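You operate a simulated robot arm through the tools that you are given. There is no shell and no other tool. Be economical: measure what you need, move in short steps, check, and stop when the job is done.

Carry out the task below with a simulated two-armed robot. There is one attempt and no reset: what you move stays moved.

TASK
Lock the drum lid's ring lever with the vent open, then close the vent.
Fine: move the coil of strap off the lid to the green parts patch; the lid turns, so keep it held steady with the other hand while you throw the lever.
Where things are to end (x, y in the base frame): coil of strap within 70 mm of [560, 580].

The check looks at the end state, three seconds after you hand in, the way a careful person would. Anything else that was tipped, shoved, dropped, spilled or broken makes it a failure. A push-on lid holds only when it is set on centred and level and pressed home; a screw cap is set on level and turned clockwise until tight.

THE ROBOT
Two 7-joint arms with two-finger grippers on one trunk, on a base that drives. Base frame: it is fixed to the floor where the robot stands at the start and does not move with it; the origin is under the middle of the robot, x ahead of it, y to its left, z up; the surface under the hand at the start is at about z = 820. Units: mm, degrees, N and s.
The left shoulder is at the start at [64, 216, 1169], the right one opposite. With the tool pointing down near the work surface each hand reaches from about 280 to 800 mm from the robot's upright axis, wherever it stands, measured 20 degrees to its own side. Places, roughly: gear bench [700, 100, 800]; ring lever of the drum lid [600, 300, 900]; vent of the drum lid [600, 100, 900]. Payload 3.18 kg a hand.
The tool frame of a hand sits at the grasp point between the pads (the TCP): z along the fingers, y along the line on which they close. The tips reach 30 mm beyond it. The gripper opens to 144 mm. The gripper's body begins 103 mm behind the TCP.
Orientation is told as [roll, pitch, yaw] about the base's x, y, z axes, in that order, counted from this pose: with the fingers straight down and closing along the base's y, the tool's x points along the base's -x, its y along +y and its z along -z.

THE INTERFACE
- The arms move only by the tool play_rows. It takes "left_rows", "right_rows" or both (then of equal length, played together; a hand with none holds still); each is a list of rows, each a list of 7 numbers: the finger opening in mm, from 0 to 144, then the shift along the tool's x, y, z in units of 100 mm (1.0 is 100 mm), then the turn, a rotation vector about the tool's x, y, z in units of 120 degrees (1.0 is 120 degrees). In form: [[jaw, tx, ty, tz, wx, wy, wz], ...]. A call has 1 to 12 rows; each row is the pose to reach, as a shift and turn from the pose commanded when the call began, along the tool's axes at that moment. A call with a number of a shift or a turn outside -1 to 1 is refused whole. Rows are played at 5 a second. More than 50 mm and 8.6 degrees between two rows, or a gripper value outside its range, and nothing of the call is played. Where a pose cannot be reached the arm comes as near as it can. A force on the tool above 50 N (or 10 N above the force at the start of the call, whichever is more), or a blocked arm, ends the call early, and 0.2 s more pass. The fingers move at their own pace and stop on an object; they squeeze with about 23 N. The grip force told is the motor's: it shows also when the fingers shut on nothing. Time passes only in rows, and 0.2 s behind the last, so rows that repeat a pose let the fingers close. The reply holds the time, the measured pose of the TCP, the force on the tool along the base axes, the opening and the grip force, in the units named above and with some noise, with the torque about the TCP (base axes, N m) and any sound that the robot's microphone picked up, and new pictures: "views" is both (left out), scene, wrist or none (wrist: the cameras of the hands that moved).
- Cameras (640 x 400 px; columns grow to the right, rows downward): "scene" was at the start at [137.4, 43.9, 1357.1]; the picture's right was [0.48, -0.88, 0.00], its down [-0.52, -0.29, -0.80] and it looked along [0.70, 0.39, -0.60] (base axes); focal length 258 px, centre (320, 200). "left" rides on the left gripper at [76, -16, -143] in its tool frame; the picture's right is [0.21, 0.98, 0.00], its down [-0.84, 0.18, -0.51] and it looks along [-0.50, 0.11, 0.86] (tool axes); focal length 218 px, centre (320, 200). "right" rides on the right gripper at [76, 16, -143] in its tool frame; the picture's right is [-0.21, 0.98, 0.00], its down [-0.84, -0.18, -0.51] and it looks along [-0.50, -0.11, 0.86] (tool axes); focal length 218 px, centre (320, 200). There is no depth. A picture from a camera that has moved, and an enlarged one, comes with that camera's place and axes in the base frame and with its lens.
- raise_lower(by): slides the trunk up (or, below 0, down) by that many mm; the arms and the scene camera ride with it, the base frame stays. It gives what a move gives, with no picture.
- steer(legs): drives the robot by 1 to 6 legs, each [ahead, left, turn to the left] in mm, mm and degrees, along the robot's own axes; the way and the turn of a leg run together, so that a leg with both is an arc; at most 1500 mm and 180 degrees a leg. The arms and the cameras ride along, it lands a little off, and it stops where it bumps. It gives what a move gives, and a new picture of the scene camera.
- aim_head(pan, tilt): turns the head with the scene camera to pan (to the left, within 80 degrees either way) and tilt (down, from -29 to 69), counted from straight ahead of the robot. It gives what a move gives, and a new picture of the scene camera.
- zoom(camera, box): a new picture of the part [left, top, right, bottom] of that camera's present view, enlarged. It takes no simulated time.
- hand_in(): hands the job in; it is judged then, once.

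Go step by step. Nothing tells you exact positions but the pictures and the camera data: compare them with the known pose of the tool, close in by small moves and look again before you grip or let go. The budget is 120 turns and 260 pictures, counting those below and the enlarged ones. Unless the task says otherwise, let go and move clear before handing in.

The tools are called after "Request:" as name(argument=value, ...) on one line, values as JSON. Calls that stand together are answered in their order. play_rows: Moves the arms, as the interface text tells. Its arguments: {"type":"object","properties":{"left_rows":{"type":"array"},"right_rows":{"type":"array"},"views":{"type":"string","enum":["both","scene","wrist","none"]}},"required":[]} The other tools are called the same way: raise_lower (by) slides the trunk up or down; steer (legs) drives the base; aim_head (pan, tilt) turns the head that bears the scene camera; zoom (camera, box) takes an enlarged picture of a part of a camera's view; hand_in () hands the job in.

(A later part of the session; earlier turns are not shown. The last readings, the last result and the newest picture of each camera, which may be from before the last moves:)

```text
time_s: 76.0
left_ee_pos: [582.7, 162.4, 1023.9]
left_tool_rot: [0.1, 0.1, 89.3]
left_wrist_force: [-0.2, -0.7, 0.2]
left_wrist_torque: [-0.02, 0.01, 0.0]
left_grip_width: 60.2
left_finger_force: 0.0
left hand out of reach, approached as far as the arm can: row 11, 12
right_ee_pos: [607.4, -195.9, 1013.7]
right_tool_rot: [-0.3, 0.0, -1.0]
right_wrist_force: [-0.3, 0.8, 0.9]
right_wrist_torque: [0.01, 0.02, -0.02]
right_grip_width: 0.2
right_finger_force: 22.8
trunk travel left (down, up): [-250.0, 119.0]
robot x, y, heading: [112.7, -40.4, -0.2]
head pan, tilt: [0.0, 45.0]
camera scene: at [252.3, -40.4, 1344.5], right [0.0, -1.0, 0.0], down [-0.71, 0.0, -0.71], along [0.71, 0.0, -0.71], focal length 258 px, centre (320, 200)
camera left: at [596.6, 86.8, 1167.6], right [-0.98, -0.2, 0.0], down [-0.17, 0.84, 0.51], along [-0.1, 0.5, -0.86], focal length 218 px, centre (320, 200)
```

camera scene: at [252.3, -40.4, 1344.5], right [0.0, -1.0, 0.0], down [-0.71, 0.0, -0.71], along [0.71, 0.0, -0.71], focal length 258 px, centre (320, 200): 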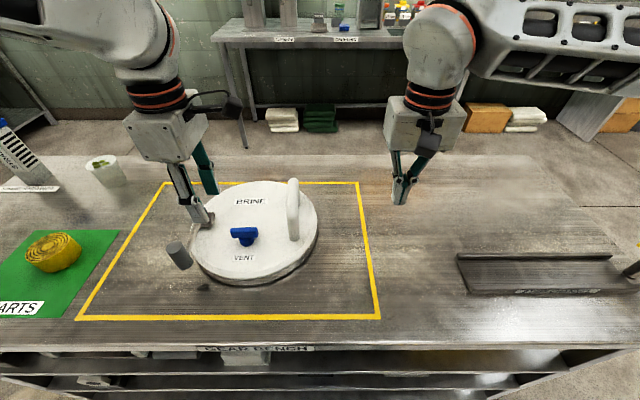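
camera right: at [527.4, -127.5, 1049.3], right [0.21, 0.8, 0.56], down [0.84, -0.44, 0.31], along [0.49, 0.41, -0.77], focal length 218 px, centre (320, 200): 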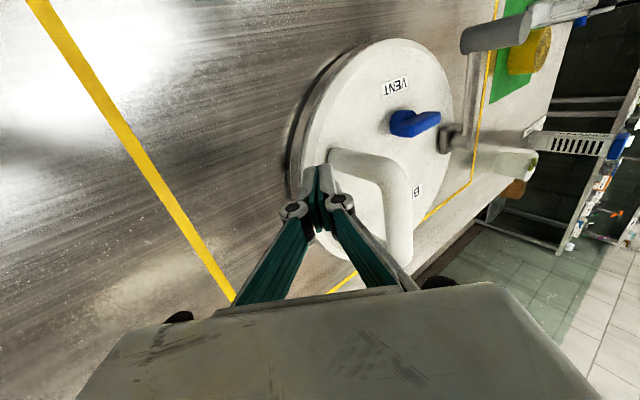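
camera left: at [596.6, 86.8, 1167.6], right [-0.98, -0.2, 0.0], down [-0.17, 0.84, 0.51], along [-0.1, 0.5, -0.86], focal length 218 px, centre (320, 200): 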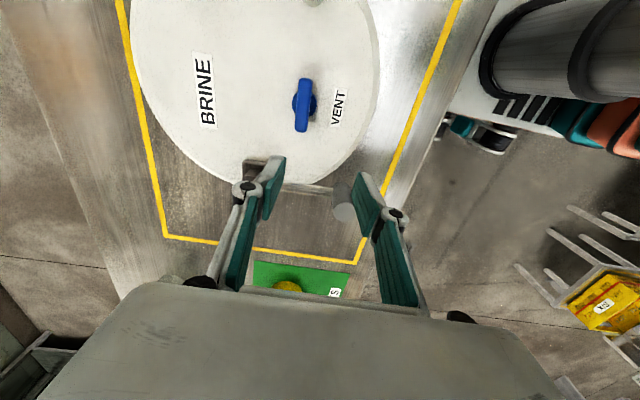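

The +90° yaw needs a bit more outboard bearing, so the base moves another 60 mm right. The vent is at about (597,122), bar at z≈902.

Request:
steer(legs=[[0, -60, 0]])

Request:
play_rows(left_rows=[[60, 0.0, 0.0, 0.2, 0, 0, 0], [60, -0.1, -0.05, 0.4, 0, 0, 0], [60, -0.22, -0.13, 0.5, 0, 0, 0], [60, -0.22, -0.13, 0.5, 0, 0, 0]], views="both")

```text
time_s: 77.2
left_ee_pos: [581.3, 103.2, 1026.2]
left_tool_rot: [0.1, 0.0, 89.2]
left_wrist_force: [0.0, 0.2, -0.4]
left_wrist_torque: [0.02, -0.01, 0.0]
left_grip_width: 60.1
left_finger_force: 0.0
right_ee_pos: [604.6, -255.5, 1013.8]
right_tool_rot: [-0.3, 0.0, -0.9]
right_wrist_force: [-0.9, 0.3, -0.1]
right_wrist_torque: [0.06, 0.0, -0.01]
right_grip_width: 0.0
right_finger_force: 22.9
trunk travel left (down, up): [-250.0, 119.0]
robot x, y, heading: [108.2, -102.8, -0.3]
head pan, tilt: [0.0, 45.0]
camera scene: at [251.5, -100.4, 1344.6], right [0.0, -1.0, 0.0], down [-0.71, 0.0, -0.71], along [0.71, 0.0, -0.71], focal length 258 px, centre (320, 200)
```

scene: 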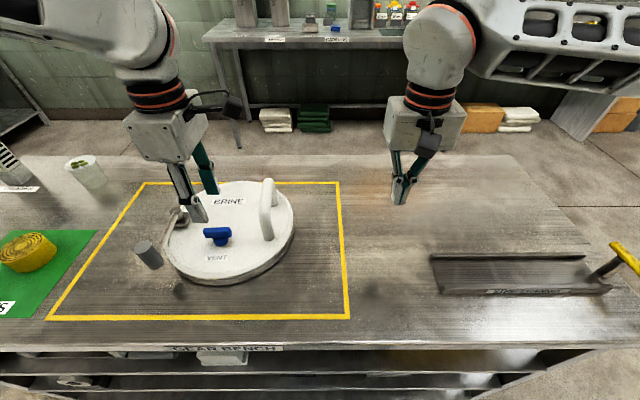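

```text
time_s: 78.2
left_ee_pos: [594.1, 127.4, 975.0]
left_tool_rot: [0.1, 0.1, 89.3]
left_wrist_force: [0.2, -0.2, 0.7]
left_wrist_torque: [-0.01, 0.03, -0.02]
left_grip_width: 60.1
left_finger_force: 0.1
right_ee_pos: [606.2, -254.8, 1014.4]
right_tool_rot: [-0.3, 0.0, -0.9]
right_wrist_force: [0.1, 0.0, -1.0]
right_wrist_torque: [-0.02, -0.02, 0.0]
right_grip_width: 0.0
right_finger_force: 23.2
trunk travel left (down, up): [-250.0, 119.0]
robot x, y, heading: [109.3, -101.0, 0.0]
head pan, tilt: [0.0, 45.0]
camera scene: at [251.4, -100.0, 1344.6], right [0.0, -1.0, 0.0], down [-0.71, 0.0, -0.71], along [0.71, 0.0, -0.71], focal length 258 px, centre (320, 200)
camera left: at [608.5, 50.4, 1116.7], right [-0.98, -0.2, 0.0], down [-0.17, 0.84, 0.51], along [-0.1, 0.5, -0.86], focal length 218 px, centre (320, 200)
```

scene: 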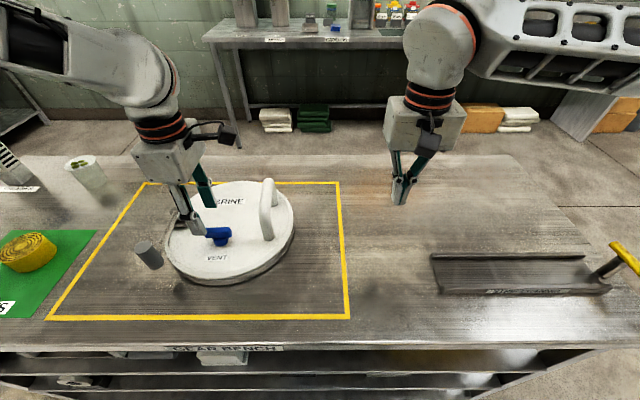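
left: 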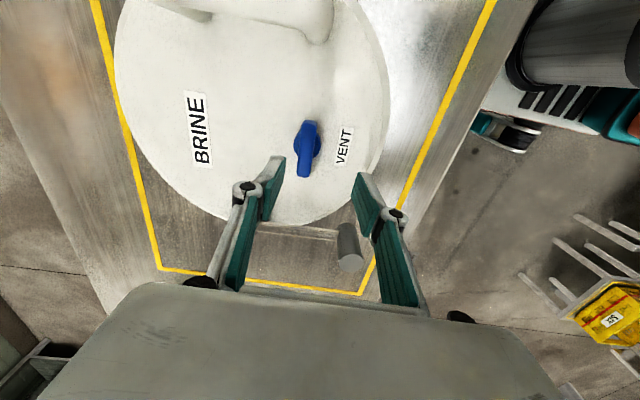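

The wrist view puts the bar at x≈608, y≈129, with the bar centre nearer z≈878. I'll correct and approach to just above it.

Request:
play_rows(left_rows=[[50, -0.01, -0.14, 0.2, 0, 0, 0], [50, -0.01, -0.14, 0.43, 0, 0, 0], [50, -0.01, -0.14, 0.43, 0, 0, 0]], views="both")

Request:
zoom(camera="scene", box=[150, 160, 300, 290])

```text
time_s: 79.0
left_ee_pos: [609.5, 127.8, 930.4]
left_tool_rot: [0.1, 0.0, 89.2]
left_wrist_force: [-0.7, -0.2, -0.1]
left_wrist_torque: [-0.01, -0.01, 0.0]
left_grip_width: 50.2
left_finger_force: 0.2
right_ee_pos: [605.3, -253.8, 1012.8]
right_tool_rot: [-0.2, 0.0, -0.9]
right_wrist_force: [1.6, 0.3, -0.3]
right_wrist_torque: [-0.02, -0.01, 0.0]
right_grip_width: 0.2
right_finger_force: 22.7
trunk travel left (down, up): [-250.0, 119.0]
robot x, y, heading: [110.2, -101.1, -0.0]
head pan, tilt: [0.0, 45.0]
camera scene: at [251.5, -99.9, 1344.6], right [0.0, -1.0, 0.0], down [-0.71, 0.0, -0.71], along [0.71, 0.0, -0.71], focal length 258 px, centre (320, 200)
camera left: at [622.9, 51.9, 1073.2], right [-0.98, -0.2, 0.0], down [-0.17, 0.84, 0.51], along [-0.1, 0.5, -0.86], focal length 218 px, centre (320, 200)
```

scene: 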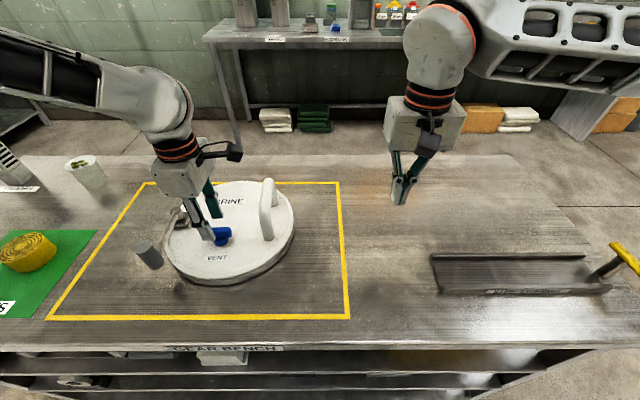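
left: 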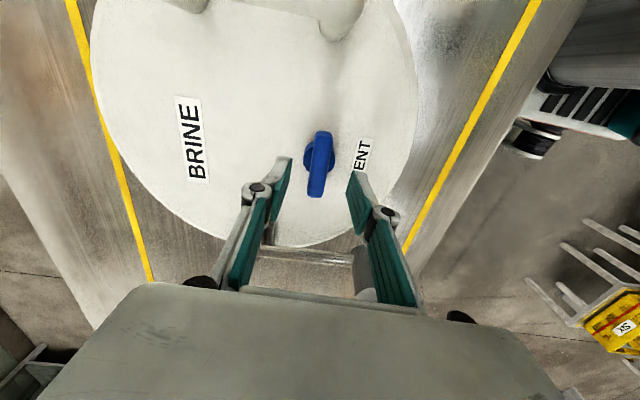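

```text
3.08 times, centred on (225, 225) of scene
camera zoom: at [251.5, -99.9, 1344.6], right [0.0, -1.0, 0.0], down [-0.71, 0.0, -0.71], along [0.71, 0.0, -0.71], focal length 793 px, centre (612, 123)
```

zoom: 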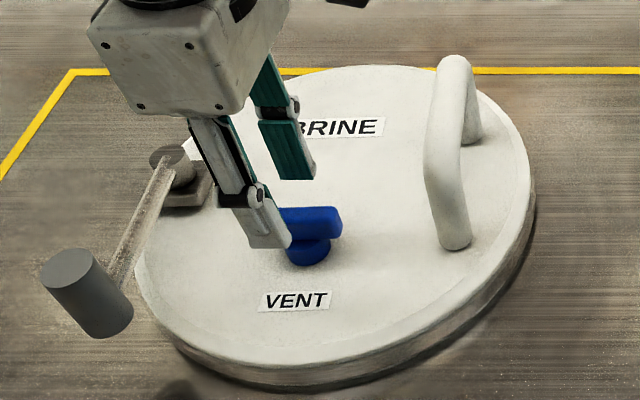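

Bar centred between the fingers. Lowering to z≈893 and gripping.

Request:
play_rows(left_rows=[[50, 0.04, 0, 0.2, 0, 0, 0], [50, 0.04, 0, 0.36, 0, 0, 0], [20, 0.04, 0, 0.36, 0, 0, 0], [5, 0.04, 0, 0.36, 0, 0, 0], [5, 0.04, 0, 0.36, 0, 0, 0]], views="both")

Request:
zoom(camera="scene", box=[150, 160, 300, 290])

```text
time_s: 80.2
left_ee_pos: [609.2, 125.6, 895.0]
left_tool_rot: [0.1, 0.0, 89.1]
left_wrist_force: [1.5, 0.5, -0.2]
left_wrist_torque: [0.03, -0.12, 0.02]
left_grip_width: 31.8
left_finger_force: 22.9
right_ee_pos: [605.9, -255.3, 1012.9]
right_tool_rot: [-0.4, 0.0, -1.0]
right_wrist_force: [-0.6, 0.3, 0.0]
right_wrist_torque: [-0.04, 0.0, -0.02]
right_grip_width: 0.0
right_finger_force: 22.8
trunk travel left (down, up): [-250.0, 119.0]
robot x, y, heading: [107.1, -100.1, -0.1]
head pan, tilt: [0.0, 45.0]
camera scene: at [251.7, -99.7, 1344.6], right [0.0, -1.0, 0.0], down [-0.71, 0.0, -0.71], along [0.71, 0.0, -0.71], focal length 258 px, centre (320, 200)
camera left: at [622.6, 48.0, 1036.7], right [-0.98, -0.2, 0.0], down [-0.17, 0.84, 0.51], along [-0.1, 0.5, -0.86], focal length 218 px, centre (320, 200)
```

scene: 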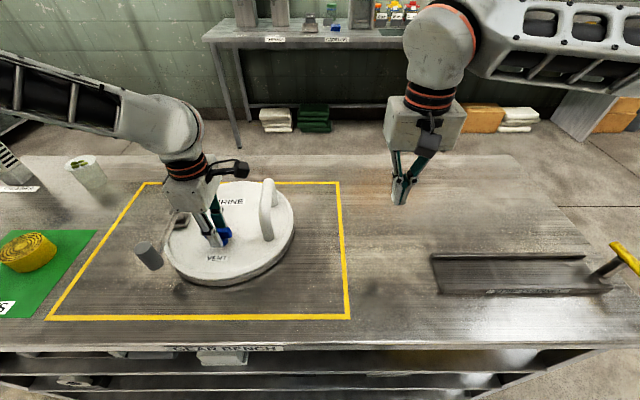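
left: 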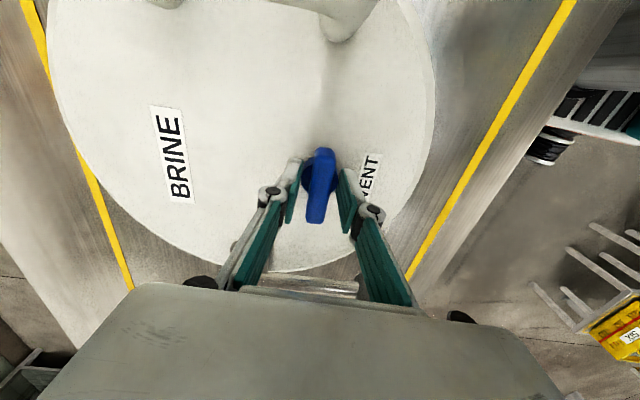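

```text
3.08 times, centred on (225, 225) of scene
camera zoom: at [251.7, -99.7, 1344.6], right [0.0, -1.0, 0.0], down [-0.71, 0.0, -0.71], along [0.71, 0.0, -0.71], focal length 793 px, centre (612, 123)
```

zoom: 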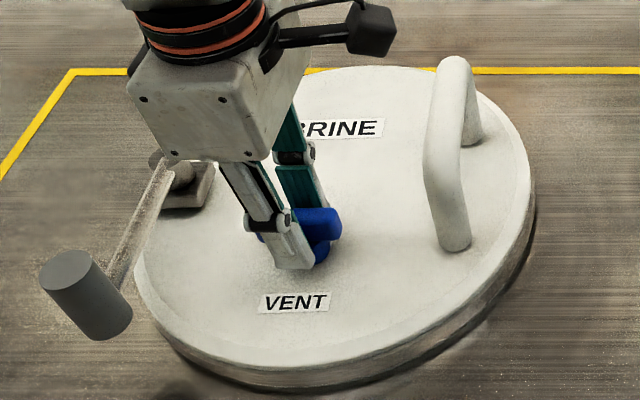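

The width of 31.8 mm means the tips hold the round stem, not the bar. I'll reopen, raise 20 mm and close on the bar.

Request:
play_rows(left_rows=[[45, 0, 0, 0, 0, 0, 0], [45, 0.02, 0, -0.1, 0, 0, 0], [45, 0.02, 0, -0.2, 0, 0, 0], [5, 0.02, 0, -0.2, 0, 0, 0], [5, 0.02, 0, -0.2, 0, 0, 0], [5, 0.02, 0, -0.2, 0, 0, 0]], views="wrist")

```text
time_s: 81.7
left_ee_pos: [608.0, 121.5, 915.6]
left_tool_rot: [0.0, 0.0, 89.3]
left_wrist_force: [-0.4, 0.0, 4.5]
left_wrist_torque: [-0.01, 0.02, 0.51]
left_grip_width: 16.4
left_finger_force: 22.5
right_ee_pos: [605.4, -255.5, 1013.4]
right_tool_rot: [-0.4, 0.0, -0.9]
right_wrist_force: [-0.4, 0.4, -0.5]
right_wrist_torque: [-0.01, 0.0, 0.01]
right_grip_width: 0.0
right_finger_force: 22.8
trunk travel left (down, up): [-250.0, 119.0]
robot x, y, heading: [107.4, -103.3, -0.3]
head pan, tilt: [0.0, 45.0]
camera left: at [622.0, 44.7, 1057.7], right [-0.98, -0.2, 0.0], down [-0.17, 0.85, 0.51], along [-0.1, 0.5, -0.86], focal length 218 px, centre (320, 200)
```

left: 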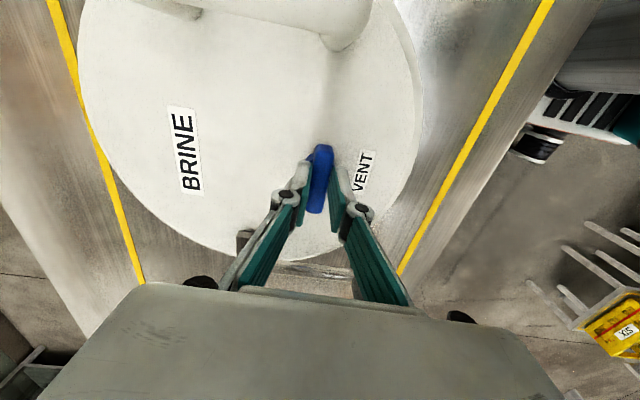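

The bar is gripped (16.4 mm). Trying a small clockwise turn.

Request:
play_rows(left_rows=[[5, 0, 0, 0, 0, 0, 0.05], [5, 0, 0, 0, 0, 0, 0.1], [5, 0, 0, 0, 0, 0, 0.15]], views="wrist")

```text
time_s: 82.5
left_ee_pos: [608.5, 121.1, 915.4]
left_tool_rot: [0.0, 0.0, 71.1]
left_wrist_force: [-0.6, 0.1, 0.1]
left_wrist_torque: [0.31, -0.05, 0.34]
left_grip_width: 16.1
left_finger_force: 23.2
right_ee_pos: [606.0, -255.1, 1014.0]
right_tool_rot: [-0.3, 0.0, -0.9]
right_wrist_force: [-0.3, -0.3, -0.6]
right_wrist_torque: [-0.02, -0.03, -0.02]
right_grip_width: 0.0
right_finger_force: 22.9
trunk travel left (down, up): [-250.0, 119.0]
robot x, y, heading: [109.1, -102.6, -0.3]
head pan, tilt: [0.0, 45.0]
camera left: at [597.9, 44.0, 1057.6], right [-0.99, 0.12, 0.0], down [0.1, 0.86, 0.51], along [0.06, 0.5, -0.86], focal length 218 px, centre (320, 200)
```

left: 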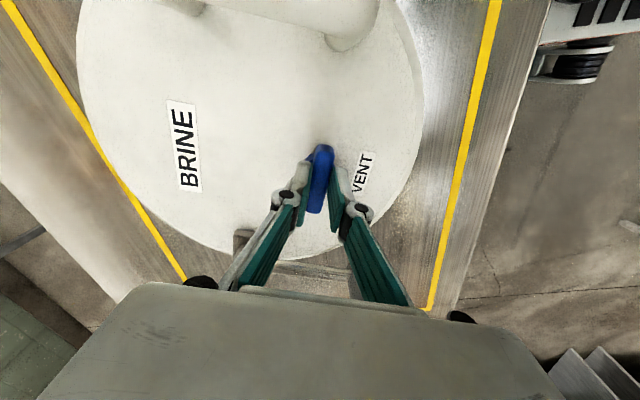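

The whole lid turned with the vent, so it needs holding here too. I'll turn back, and go slightly past to compare the other direction.

Request:
play_rows(left_rows=[[5, 0, 0, 0, 0, 0, -0.05], [5, 0, 0, 0, 0, 0, -0.1], [5, 0, 0, 0, 0, 0, -0.15], [5, 0, 0, 0, 0, 0, -0.17]], views="both")

```text
time_s: 83.5
left_ee_pos: [609.5, 121.4, 917.0]
left_tool_rot: [0.2, 0.2, 91.6]
left_wrist_force: [-1.3, -0.4, -0.4]
left_wrist_torque: [0.18, -0.01, -0.03]
left_grip_width: 16.0
left_finger_force: 22.8
right_ee_pos: [606.2, -254.2, 1013.6]
right_tool_rot: [-0.2, 0.0, -0.9]
right_wrist_force: [-0.2, 0.9, 0.3]
right_wrist_torque: [0.01, 0.01, 0.0]
right_grip_width: 0.1
right_finger_force: 23.0
trunk travel left (down, up): [-250.0, 119.0]
robot x, y, heading: [108.9, -99.3, -0.3]
head pan, tilt: [0.0, 45.0]
camera scene: at [251.7, -99.7, 1344.6], right [0.0, -1.0, 0.0], down [-0.71, 0.0, -0.71], along [0.71, 0.0, -0.71], focal length 258 px, centre (320, 200)
camera left: at [626.7, 46.1, 1058.5], right [-0.97, -0.24, 0.0], down [-0.2, 0.84, 0.51], along [-0.12, 0.49, -0.86], focal length 218 px, centre (320, 200)
```

scene: 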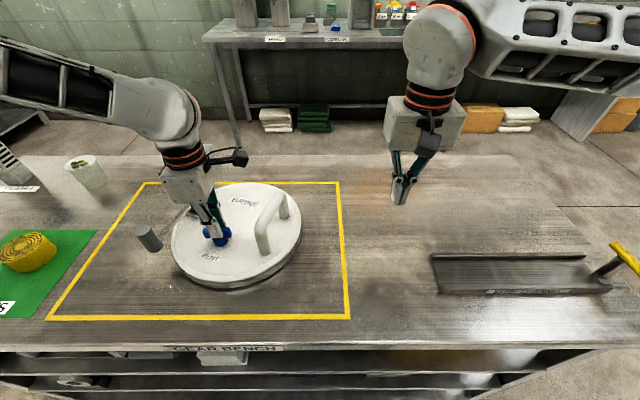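
left: 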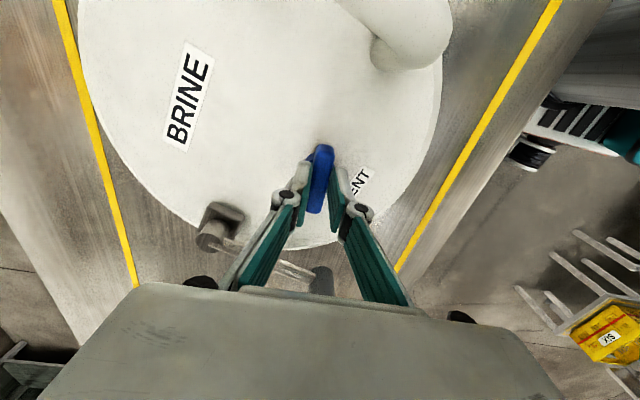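

Turning counter-clockwise moved the vent relative to the lid, while clockwise dragged the lid. So the vent was at its clockwise end, which by convention is closed. It probably needs opening (counter-clockwise) before the lever seats fully. I'll continue opening to see how far the wrist allows.

Request:
play_rows(left_rows=[[5, 0, 0, 0, 0, 0, -0.06], [5, 0, 0, 0, 0, 0, -0.12], [5, 0, 0, 0, 0, 0, -0.18], [5, 0, 0, 0, 0, 0, -0.25]], views="both")

```text
time_s: 84.5
left_ee_pos: [615.1, 215.2, 929.1]
left_tool_rot: [2.1, 2.1, 120.3]
left_wrist_force: [-0.1, 0.3, -5.0]
left_wrist_torque: [0.27, 0.07, 0.03]
left_grip_width: 16.0
left_finger_force: 23.3
left hand out of reach, approached as far as the arm can: row 1, 2, 3, 4
right_ee_pos: [604.8, -254.7, 1013.0]
right_tool_rot: [-0.3, 0.0, -0.8]
right_wrist_force: [-0.2, 0.0, 0.0]
right_wrist_torque: [-0.01, -0.02, 0.03]
right_grip_width: 0.0
right_finger_force: 23.1
trunk travel left (down, up): [-250.0, 119.0]
robot x, y, heading: [110.4, -103.0, -0.1]
head pan, tilt: [0.0, 45.0]
camera scene: at [251.5, -99.5, 1344.6], right [0.0, -1.0, 0.0], down [-0.71, 0.0, -0.71], along [0.71, 0.0, -0.71], focal length 258 px, centre (320, 200)
camera left: at [668.1, 164.5, 1073.1], right [-0.74, -0.67, 0.04], down [-0.57, 0.66, 0.48], along [-0.35, 0.33, -0.88], focal length 218 px, centre (320, 200)
```

scene: 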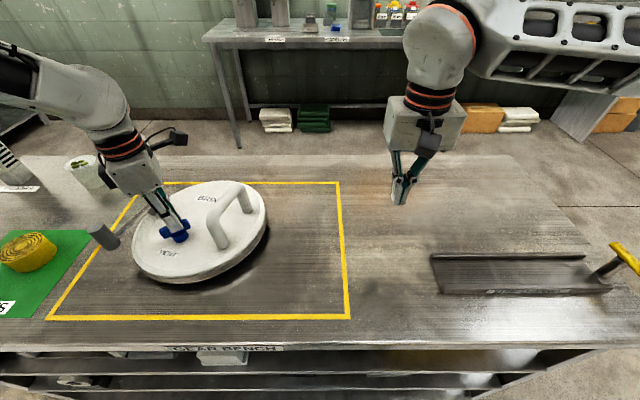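
left: 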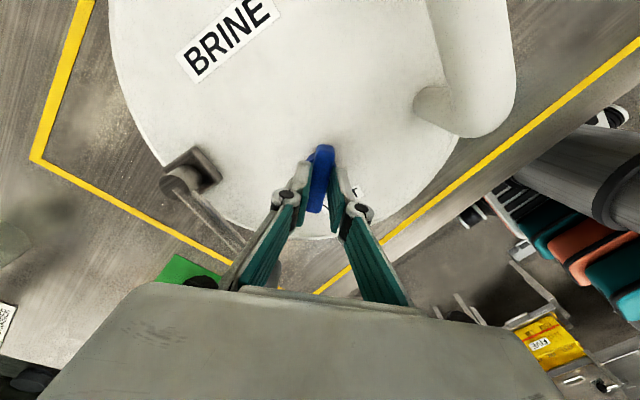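

The arm ran out of reach and dragged the lid about 90 mm to the left; it is still on the bench and in my grip. I'll reverse carefully: first turn back, then translate back.

Request:
play_rows(left_rows=[[5, 0, 0, 0.0, 0.0, 0.006, 0.06], [5, 0, 0, 0.03, 0.0, 0.012, 0.12], [5, 0, 0, 0.06, 0.0, 0.018, 0.18], [5, 0, 0, 0.08, 0.006, 0.024, 0.24]], views="scene")

```text
time_s: 85.5
left_ee_pos: [619.6, 213.0, 919.9]
left_tool_rot: [-0.7, 5.4, 91.3]
left_wrist_force: [-1.2, -0.6, -1.0]
left_wrist_torque: [0.64, 0.11, 0.02]
left_grip_width: 15.6
left_finger_force: 23.3
right_ee_pos: [605.6, -253.9, 1013.7]
right_tool_rot: [-0.3, -0.1, -0.9]
right_wrist_force: [-0.5, -0.2, 0.2]
right_wrist_torque: [0.01, 0.01, 0.03]
right_grip_width: 0.3
right_finger_force: 22.6
trunk travel left (down, up): [-250.0, 119.0]
robot x, y, heading: [110.1, -101.2, -0.2]
head pan, tilt: [0.0, 45.0]
camera scene: at [251.5, -99.8, 1344.6], right [0.0, -1.0, 0.0], down [-0.71, 0.0, -0.71], along [0.71, 0.0, -0.71], focal length 258 px, centre (320, 200)
```

scene: 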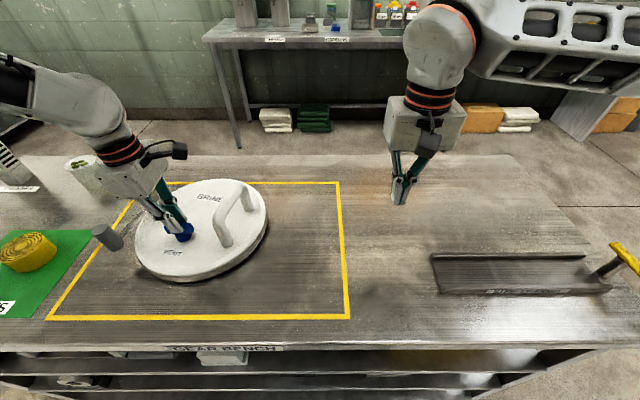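

Request:
play_rows(left_rows=[[5, 0.1, 0.02, 0.0, 0.02, 0, 0], [5, 0.3, 0.04, 0.0, 0.04, 0, 0], [5, 0.5, 0.06, 0.0, 0.045, 0, 0], [5, 0.7, 0.08, 0.0, 0.045, 0, 0], [5, 0.91, 0.1, 0.0, 0.045, 0, 0], [5, 0.91, 0.1, 0.02, 0.045, 0, 0]], views="both")

Request:
zoom(camera="scene", box=[130, 160, 310, 300])

```text
time_s: 86.8
left_ee_pos: [611.3, 122.1, 924.8]
left_tool_rot: [-6.1, 5.6, 91.4]
left_wrist_force: [-0.9, 0.7, -4.6]
left_wrist_torque: [0.09, 0.02, 0.0]
left_grip_width: 16.3
left_finger_force: 22.7
right_ee_pos: [605.5, -254.8, 1012.9]
right_tool_rot: [-0.3, 0.1, -0.9]
right_wrist_force: [1.0, -0.6, 0.7]
right_wrist_torque: [-0.03, 0.03, 0.02]
right_grip_width: 0.0
right_finger_force: 22.8
trunk travel left (down, up): [-250.0, 119.0]
robot x, y, heading: [110.2, -101.7, -0.3]
head pan, tilt: [0.0, 45.0]
camera scene: at [251.7, -99.4, 1344.6], right [0.0, -1.0, 0.0], down [-0.71, 0.0, -0.71], along [0.71, 0.0, -0.71], focal length 258 px, centre (320, 200)
camera left: at [613.1, 59.5, 1075.0], right [-0.97, -0.24, -0.08], down [-0.25, 0.88, 0.4], along [-0.02, 0.41, -0.91], focal length 218 px, centre (320, 200)
```

scene: 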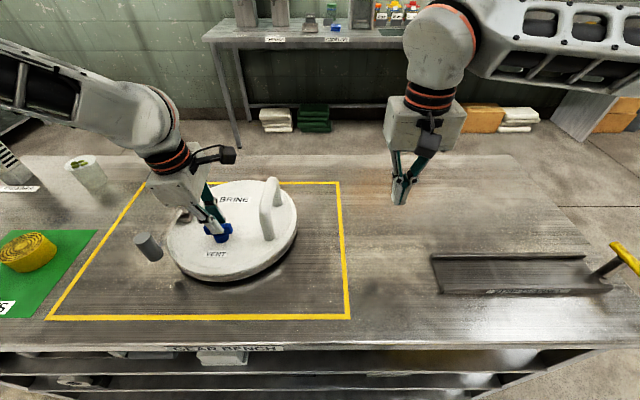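
left: 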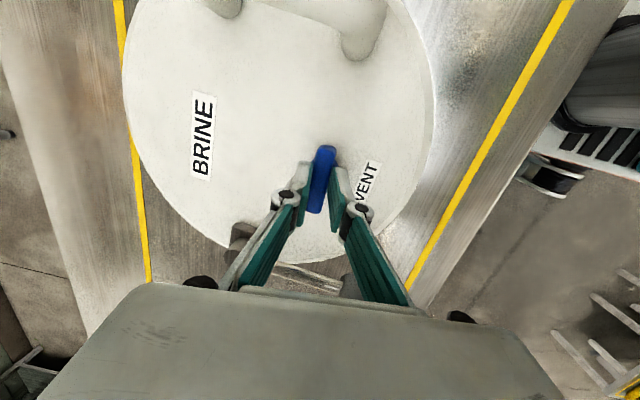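

```text
2.86 times, centred on (220, 230) of scene
camera zoom: at [251.7, -99.4, 1344.6], right [0.0, -1.0, 0.0], down [-0.71, 0.0, -0.71], along [0.71, 0.0, -0.71], focal length 736 px, centre (606, 114)
```

zoom: 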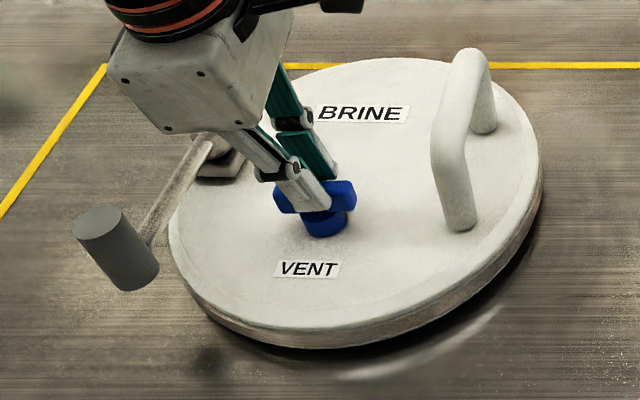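

I'll level the hand properly (roll −6, pitch +5.6 to zero), set the lid flat and release.

Request:
play_rows(left_rows=[[5, 0, 0, 0.03, -0.02, -0.02, 0], [5, 0, 0, 0.05, -0.04, -0.035, 0], [5, 0, 0, 0.07, -0.051, -0.047, 0], [5, 0, 0, 0.08, -0.051, -0.047, 0]], views="scene")

```text
time_s: 87.8
left_ee_pos: [613.7, 120.8, 918.8]
left_tool_rot: [0.1, 0.0, 91.6]
left_wrist_force: [1.2, 0.8, 0.0]
left_wrist_torque: [-0.67, 0.01, -0.01]
left_grip_width: 16.1
left_finger_force: 23.3
right_ee_pos: [606.1, -254.1, 1013.5]
right_tool_rot: [-0.3, 0.0, -0.9]
right_wrist_force: [-0.5, 0.2, -0.2]
right_wrist_torque: [-0.03, -0.01, -0.04]
right_grip_width: 0.2
right_finger_force: 23.0
trunk travel left (down, up): [-250.0, 119.0]
robot x, y, heading: [109.8, -99.2, -0.1]
head pan, tilt: [0.0, 45.0]
camera scene: at [251.6, -99.7, 1344.6], right [0.0, -1.0, 0.0], down [-0.71, 0.0, -0.71], along [0.71, 0.0, -0.71], focal length 258 px, centre (320, 200)
```

scene: 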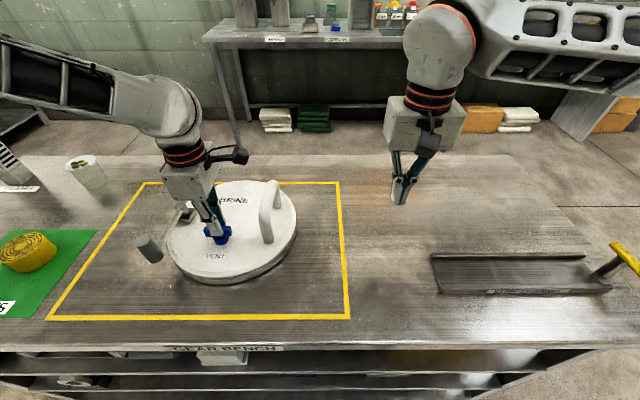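

The lid is flat and back in place. I'll release and rise, then swing the left wrist round to yaw −90°, so I can turn the vent counter-clockwise (open) well within reach.

Request:
play_rows(left_rows=[[40, 0, 0, 0, 0, 0, 0], [50, 0, 0, 0, 0, 0, 0], [50, 0, 0, -0.4, 0, 0, 0], [50, -0.1, 0, -0.8, 0, 0, 0.05], [50, -0.15, 0, -0.8, 0, 0, 0.11], [50, -0.2, 0, -0.8, 0, 0, 0.17], [50, -0.2, 0, -0.8, 0, 0, 0.23], [50, -0.2, 0, -0.8, 0, 0, 0.29], [50, -0.2, 0, -0.8, 0, 0, 0.35], [50, -0.2, 0, -0.8, 0, 0, 0.41], [50, -0.2, 0, -0.8, 0, 0, 0.47], [50, -0.2, 0, -0.8, 0, 0, 0.53]], views="none")

Request:
play_rows(left_rows=[[50, 0, 0, 0, 0, 0, 0.068], [50, 0, 0, 0, 0, 0, 0.136], [50, 0, 0, 0, 0, 0, 0.204], [50, 0, 0, 0, 0, 0, 0.272], [50, 0, 0, 0, 0, 0, 0.34], [50, 0, 0, 0, 0, 0, 0.408], [50, 0, 0, 0, 0, 0, 0.476], [50, 0, 0, 0, 0, 0, 0.544], [50, 0, 0, 0, 0, 0, 0.612], [50, 0, 0, 0, 0, 0, 0.68], [50, 0, 0, 0, 0, 0, 0.748], [50, 0, 0, 0, 0, 0, 0.816]], views="none")

```text
time_s: 90.5
left_ee_pos: [612.3, 141.2, 996.6]
left_tool_rot: [0.2, -0.1, 28.0]
left_wrist_force: [-0.7, 1.2, 0.9]
left_wrist_torque: [0.01, 0.02, 0.02]
left_grip_width: 50.0
left_finger_force: 0.0
right_ee_pos: [605.6, -254.2, 1013.1]
right_tool_rot: [-0.4, 0.0, -0.9]
right_wrist_force: [0.2, -0.8, 1.2]
right_wrist_torque: [0.03, 0.04, -0.01]
right_grip_width: 0.0
right_finger_force: 22.8
trunk travel left (down, up): [-250.0, 119.0]
robot x, y, heading: [107.6, -102.8, -0.0]
head pan, tilt: [0.0, 45.0]
```

```text
time_s: 93.0
left_ee_pos: [613.6, 139.7, 998.2]
left_tool_rot: [0.0, 0.2, -70.0]
left_wrist_force: [-0.7, -1.1, 0.0]
left_wrist_torque: [0.0, -0.03, 0.0]
left_grip_width: 49.9
left_finger_force: 0.1
right_ee_pos: [606.0, -254.7, 1013.4]
right_tool_rot: [-0.4, -0.1, -0.9]
right_wrist_force: [0.4, 0.0, 0.0]
right_wrist_torque: [0.02, 0.01, -0.04]
right_grip_width: 0.2
right_finger_force: 23.2
trunk travel left (down, up): [-250.0, 119.0]
robot x, y, heading: [107.7, -102.0, -0.5]
head pan, tilt: [0.0, 45.0]
```

Request:
play_rows(left_rows=[[50, -0.06, -0.03, 0, 0, 0, 0.06], [50, -0.12, -0.06, 0, 0, 0, 0.12], [50, -0.17, -0.08, 0.15, 0, 0, 0.167], [50, -0.17, -0.08, 0.3, 0, 0, 0.167], [50, -0.17, -0.08, 0.3, 0, 0, 0.167]], views="both")

Request:
zoom(camera="scene", box=[130, 160, 310, 300])

```text
time_s: 94.2
left_ee_pos: [611.0, 123.3, 968.1]
left_tool_rot: [-0.1, 0.2, -90.0]
left_wrist_force: [0.1, -0.6, 0.0]
left_wrist_torque: [0.0, -0.02, 0.04]
left_grip_width: 49.8
left_finger_force: 0.0
right_ee_pos: [606.5, -254.0, 1013.0]
right_tool_rot: [-0.4, 0.0, -0.8]
right_wrist_force: [-0.4, -0.4, -0.2]
right_wrist_torque: [-0.03, 0.02, 0.0]
right_grip_width: 0.3
right_finger_force: 23.4
trunk travel left (down, up): [-250.0, 119.0]
robot x, y, heading: [107.2, -102.6, -0.1]
head pan, tilt: [0.0, 45.0]
camera scene: at [251.4, -99.8, 1344.6], right [0.0, -1.0, 0.0], down [-0.71, 0.0, -0.71], along [0.71, 0.0, -0.71], focal length 258 px, centre (320, 200)
camera left: at [593.5, 199.2, 1110.3], right [0.98, 0.21, 0.0], down [0.18, -0.84, 0.5], along [0.11, -0.49, -0.86], focal length 218 px, centre (320, 200)
```

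scene: 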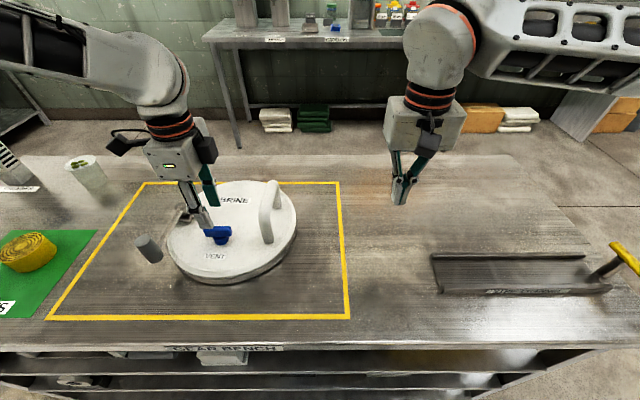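
left: 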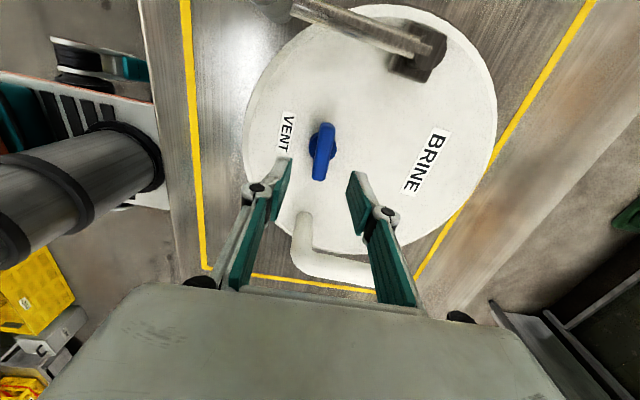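

```text
2.86 times, centred on (220, 230) of scene
camera zoom: at [251.4, -99.8, 1344.6], right [0.0, -1.0, 0.0], down [-0.71, 0.0, -0.71], along [0.71, 0.0, -0.71], focal length 736 px, centre (606, 114)
```

zoom: 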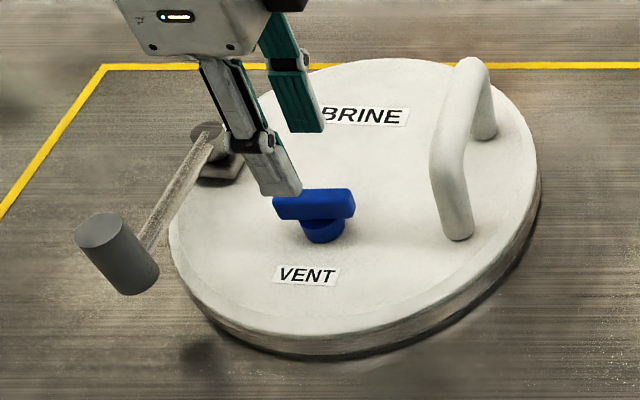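

Aligned. Descending to the bar level (z≈915) and gripping.

Request:
play_rows(left_rows=[[50, 0.02, 0, 0.25, 0, 0, 0], [50, 0.03, 0, 0.45, 0, 0, 0], [50, 0.03, 0, 0.54, 0, 0, 0], [5, 0.03, 0, 0.54, 0, 0, 0], [5, 0.03, 0, 0.54, 0, 0, 0], [5, 0.03, 0, 0.54, 0, 0, 0]], views="wrist")

```text
time_s: 95.7
left_ee_pos: [613.0, 124.7, 914.7]
left_tool_rot: [0.0, 0.3, -89.9]
left_wrist_force: [1.0, -1.1, -0.2]
left_wrist_torque: [-0.25, -0.03, 0.0]
left_grip_width: 16.1
left_finger_force: 22.8
right_ee_pos: [606.3, -254.1, 1012.6]
right_tool_rot: [-0.3, 0.0, -0.9]
right_wrist_force: [0.1, -0.1, 0.4]
right_wrist_torque: [0.0, -0.04, -0.03]
right_grip_width: 0.0
right_finger_force: 22.7
trunk travel left (down, up): [-250.0, 119.0]
robot x, y, heading: [106.6, -102.2, -0.1]
head pan, tilt: [0.0, 45.0]
camera left: at [594.8, 199.7, 1057.0], right [0.98, 0.21, 0.0], down [0.18, -0.84, 0.51], along [0.11, -0.49, -0.86], focal length 218 px, centre (320, 200)
```

left: 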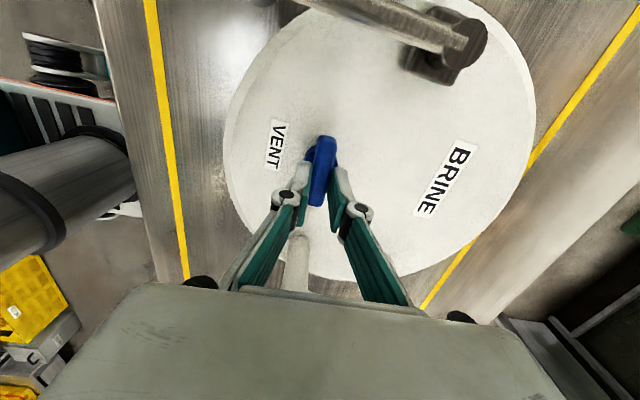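

Gripped. Turning counter-clockwise about 48° and checking that the lid stays.

Request:
play_rows(left_rows=[[5, 0, 0, 0, 0, 0, -0.067], [5, 0, 0, 0, 0, 0, -0.133], [5, 0, 0, 0, 0, 0, -0.2], [5, 0, 0, 0, 0, 0, -0.267], [5, 0, 0, 0, 0, 0, -0.333], [5, 0, 0, 0, 0, 0, -0.4]], views="both")

```text
time_s: 97.0
left_ee_pos: [611.5, 125.3, 914.9]
left_tool_rot: [0.1, 0.1, -41.7]
left_wrist_force: [3.9, -1.0, 4.8]
left_wrist_torque: [-0.09, -0.23, 0.0]
left_grip_width: 15.9
left_finger_force: 23.1
right_ee_pos: [606.5, -255.3, 1013.1]
right_tool_rot: [-0.4, 0.0, -0.9]
right_wrist_force: [0.5, 0.7, 0.1]
right_wrist_torque: [0.0, 0.01, 0.01]
right_grip_width: 0.1
right_finger_force: 22.6
trunk travel left (down, up): [-250.0, 119.0]
robot x, y, heading: [109.1, -99.7, -0.1]
head pan, tilt: [0.0, 45.0]
camera scene: at [251.6, -99.9, 1344.6], right [0.0, -1.0, 0.0], down [-0.71, 0.0, -0.71], along [0.71, 0.0, -0.71], focal length 258 px, centre (320, 200)
camera left: at [542.5, 163.8, 1056.8], right [0.5, 0.87, 0.0], down [0.75, -0.43, 0.51], along [0.44, -0.25, -0.86], focal length 218 px, centre (320, 200)
```

scene: 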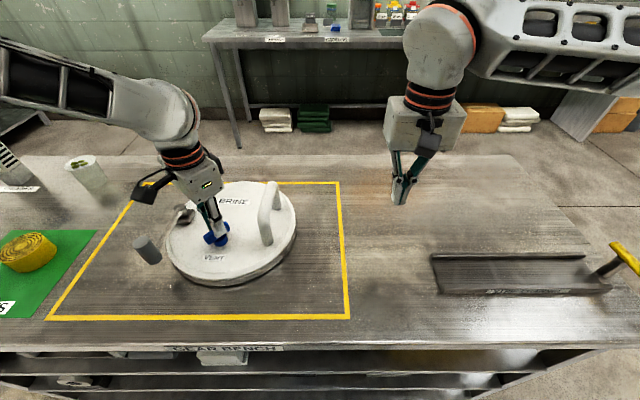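
left: 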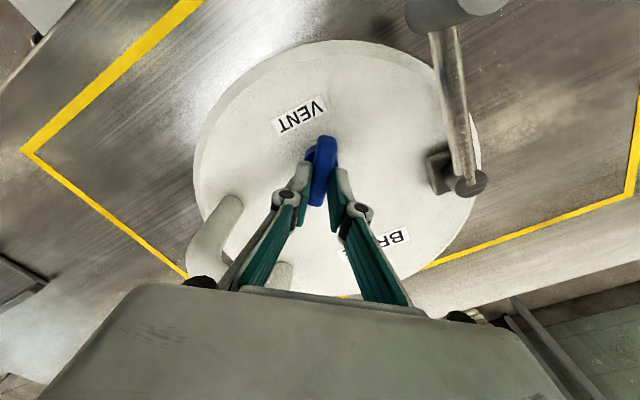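

The vent turns and the lid stays. Continuing another 48°.

Request:
play_rows(left_rows=[[5, 0, 0, 0, 0, 0, -0.067], [5, 0, 0, 0, 0, 0, -0.133], [5, 0, 0, 0, 0, 0, -0.2], [5, 0, 0, 0, 0, 0, -0.267], [5, 0, 0, 0, 0, 0, -0.333], [5, 0, 0, 0, 0, 0, -0.4]], views="both")

```text
time_s: 98.5
left_ee_pos: [610.2, 124.6, 913.8]
left_tool_rot: [0.1, -0.1, 6.2]
left_wrist_force: [-0.5, -1.7, 9.8]
left_wrist_torque: [0.03, 0.04, -0.75]
left_grip_width: 17.6
left_finger_force: 22.7
right_ee_pos: [605.1, -255.9, 1013.6]
right_tool_rot: [-0.2, 0.0, -0.9]
right_wrist_force: [0.5, -0.6, 0.3]
right_wrist_torque: [-0.04, 0.03, 0.0]
right_grip_width: 0.0
right_finger_force: 23.0
trunk travel left (down, up): [-250.0, 119.0]
robot x, y, heading: [108.7, -102.1, -0.1]
head pan, tilt: [0.0, 45.0]
camera scene: at [250.8, -100.1, 1344.6], right [0.0, -1.0, 0.0], down [-0.71, 0.0, -0.71], along [0.71, 0.0, -0.71], focal length 258 px, centre (320, 200)
camera left: at [535.2, 99.4, 1056.4], right [-0.31, 0.95, 0.0], down [0.82, 0.27, 0.51], along [0.48, 0.16, -0.86], focal length 218 px, centre (320, 200)
```

scene: 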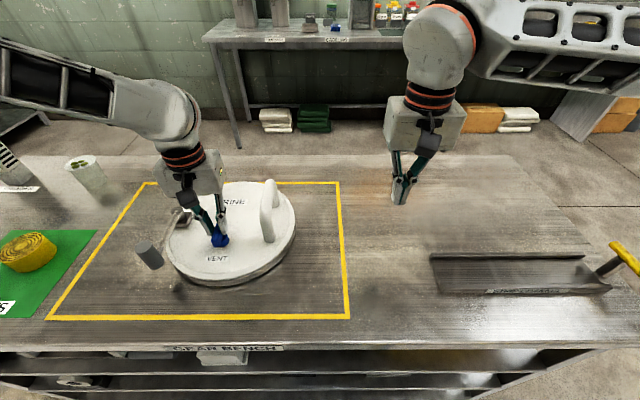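
left: 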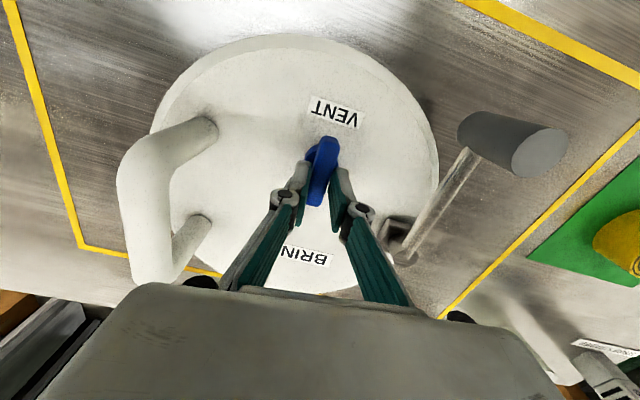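

The vent reached its counter-clockwise stop after about 90°. Now I'll test whether the lever can travel further with the vent in this position: release, rise, and return the base to the bracing position.

Request:
play_rows(left_rows=[[40, 0, 0, 0, 0, 0, 0], [50, 0, 0, 0, 0, 0, 0], [50, 0, 0, -0.4, 0, 0, 0], [30, 0, 0.2, -0.8, 0, 0, 0.05], [0, 0, 0.5, -1.0, 0, 0, 0.05], [0, 0, 0.8, -1.0, 0, 0, 0.05]], views="none")

Request:
steer(legs=[[0, 205, 0]])

Request:
zoom(camera="scene", box=[200, 160, 400, 300])

```text
time_s: 99.8
left_ee_pos: [604.5, 205.7, 1014.3]
left_tool_rot: [0.1, 0.0, 0.0]
left_wrist_force: [-0.6, 0.1, -1.0]
left_wrist_torque: [0.01, -0.02, 0.02]
left_grip_width: 0.2
left_finger_force: 23.1
right_ee_pos: [606.1, -254.4, 1012.7]
right_tool_rot: [-0.3, -0.1, -0.9]
right_wrist_force: [-1.1, 0.7, -1.1]
right_wrist_torque: [-0.01, -0.01, 0.01]
right_grip_width: 0.0
right_finger_force: 23.3
trunk travel left (down, up): [-250.0, 119.0]
robot x, y, heading: [107.8, -100.7, -0.0]
head pan, tilt: [0.0, 45.0]
```

```text
time_s: 102.2
left_ee_pos: [604.7, 404.1, 1014.6]
left_tool_rot: [0.2, 0.0, 0.0]
left_wrist_force: [0.0, -0.1, -0.3]
left_wrist_torque: [0.01, 0.02, -0.04]
left_grip_width: 0.0
left_finger_force: 23.0
right_ee_pos: [605.6, -54.5, 1014.6]
right_tool_rot: [-0.3, 0.0, -1.0]
right_wrist_force: [-0.1, 1.3, -0.5]
right_wrist_torque: [0.0, 0.02, -0.02]
right_grip_width: 0.0
right_finger_force: 22.7
trunk travel left (down, up): [-250.0, 119.0]
robot x, y, heading: [111.3, 101.5, -0.5]
head pan, tilt: [0.0, 45.0]
camera scene: at [252.5, 100.4, 1344.6], right [-0.01, -1.0, 0.0], down [-0.71, 0.0, -0.71], along [0.71, 0.0, -0.71], focal length 258 px, centre (320, 200)
```

scene: 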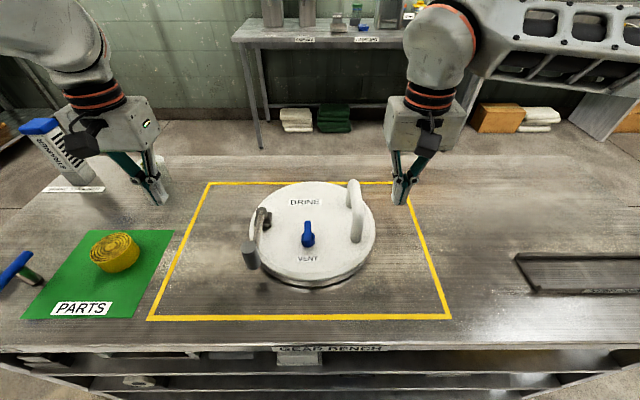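

```text
2.86 times, centred on (300, 230) of scene
camera zoom: at [252.5, 100.4, 1344.6], right [-0.01, -1.0, 0.0], down [-0.71, 0.0, -0.71], along [0.71, 0.0, -0.71], focal length 736 px, centre (377, 114)
```

zoom: 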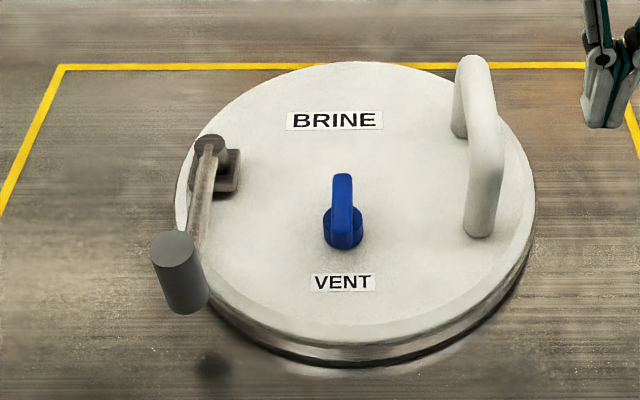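

The lid is back in its place and the vent bar now points at its label. Setting up both fists again: right bracing the handle post, left beside the knob.

Request:
play_rows(left_rows=[[0, 0.13, -0.19, 0.15, 0.05, 0, 0], [0, 0.27, -0.38, 0.3, 0.1, 0, 0], [0, 0.4, -0.57, 0.45, 0.15, 0, 0], [0, 0.54, -0.76, 0.6, 0.2, 0, 0], [0, 0.67, -0.94, 0.77, 0.25, 0, 0], [0, 0.67, -0.94, 0.77, 0.25, 0, 0]], right_rows=[[0, 0, 0.0, 0.15, -0.058, 0, 0], [0, 0, 0.02, 0.35, -0.117, 0, 0], [0, 0, 0.04, 0.55, -0.175, 0, 0], [0, 0, 0.06, 0.75, -0.233, 0, 0], [0, 0, 0.09, 0.91, -0.292, 0, 0], [0, 0, 0.09, 0.91, -0.292, 0, 0]], views="scene")

```text
time_s: 103.6
left_ee_pos: [538.7, 307.5, 938.2]
left_tool_rot: [-29.9, 0.0, 0.1]
left_wrist_force: [-0.9, 0.3, -0.1]
left_wrist_torque: [-0.04, -0.01, -0.01]
left_grip_width: 0.1
left_finger_force: 22.9
right_ee_pos: [606.0, -46.1, 921.5]
right_tool_rot: [34.8, 0.1, -1.0]
right_wrist_force: [-0.5, 0.2, -0.7]
right_wrist_torque: [-0.01, -0.02, -0.01]
right_grip_width: 0.0
right_finger_force: 22.9
trunk travel left (down, up): [-250.0, 119.0]
robot x, y, heading: [107.9, 102.1, -0.3]
head pan, tilt: [0.0, 45.0]
camera scene: at [252.1, 100.2, 1344.7], right [-0.01, -1.0, 0.0], down [-0.71, 0.0, -0.71], along [0.71, 0.0, -0.71], focal length 258 px, centre (320, 200)
```

scene: 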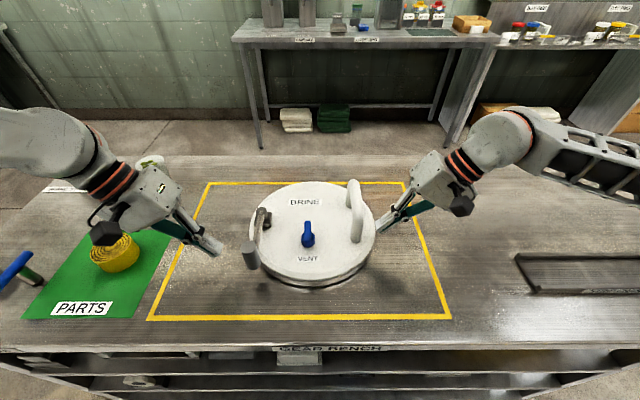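

Request:
play_rows(right_rows=[[0, 0, 0.12, 0.085, 0, 0, 0], [0, 0, 0.23, 0.16, 0, 0, 0], [0, 0, 0.246, 0.172, 0, 0, 0], [0, 0, 0.246, 0.172, 0, 0, 0]], left_rows=[[0, 0, 0, 0, 0, 0, 0], [0, 0, -0.1, 0.058, 0, 0, 0], [0, 0, -0.2, 0.115, 0, 0, 0], [0, 0, -0.26, 0.15, 0, 0, 0]], views="none")

Request:
play_rows(left_rows=[[0, 0, -0.03, 0.017, 0, 0, 0], [0, 0, -0.06, 0.034, 0, 0, 0], [0, 0, -0.09, 0.05, 0, 0, 0], [0, 0, -0.12, 0.068, 0, 0, 0]], views="scene")

Request:
zoom(camera="scene", box=[200, 160, 400, 300])

```text
time_s: 104.6
left_ee_pos: [539.3, 278.9, 936.2]
left_tool_rot: [-29.8, 0.0, 0.1]
left_wrist_force: [-0.3, 0.9, -0.4]
left_wrist_torque: [0.01, -0.02, -0.02]
left_grip_width: 0.0
left_finger_force: 23.4
right_ee_pos: [607.8, -16.2, 922.3]
right_tool_rot: [34.8, 0.0, -1.0]
right_wrist_force: [0.4, -1.5, -0.3]
right_wrist_torque: [-0.03, -0.02, -0.02]
right_grip_width: 0.2
right_finger_force: 23.3
trunk travel left (down, up): [-250.0, 119.0]
robot x, y, heading: [108.8, 98.2, -0.5]
head pan, tilt: [0.0, 45.0]
```

```text
time_s: 105.6
left_ee_pos: [537.7, 268.5, 937.2]
left_tool_rot: [-29.6, 0.2, 0.0]
left_wrist_force: [-7.7, 30.7, 7.2]
left_wrist_torque: [0.32, 0.11, -0.21]
left_grip_width: 0.0
left_finger_force: 22.8
right_ee_pos: [608.4, -19.3, 923.2]
right_tool_rot: [34.7, -0.1, -1.3]
right_wrist_force: [8.1, -27.7, 1.0]
right_wrist_torque: [-0.37, -0.12, -0.4]
right_grip_width: 0.2
right_finger_force: 23.3
trunk travel left (down, up): [-250.0, 119.0]
robot x, y, heading: [108.3, 93.9, -0.5]
head pan, tilt: [0.0, 45.0]
camera scene: at [252.0, 100.3, 1344.7], right [-0.01, -1.0, 0.0], down [-0.71, 0.0, -0.71], along [0.71, 0.0, -0.71], focal length 258 px, centre (320, 200)
```

scene: 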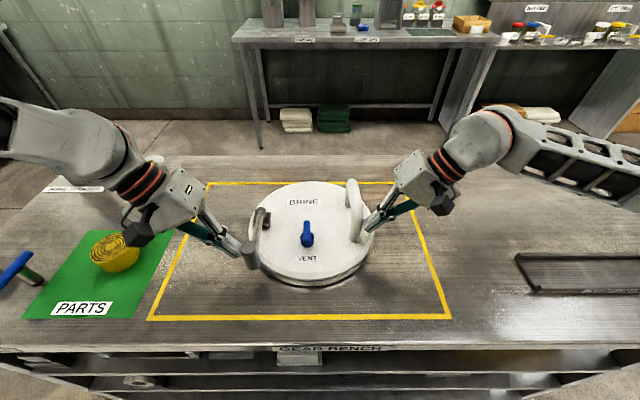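

```text
2.86 times, centred on (300, 230) of scene
camera zoom: at [252.0, 100.3, 1344.7], right [-0.01, -1.0, 0.0], down [-0.71, 0.0, -0.71], along [0.71, 0.0, -0.71], focal length 736 px, centre (377, 114)
```

zoom: 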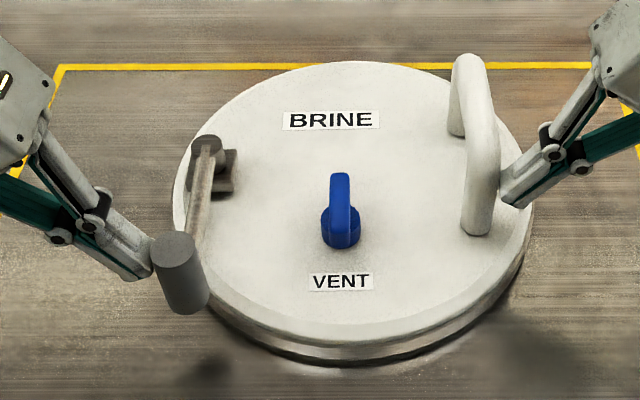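

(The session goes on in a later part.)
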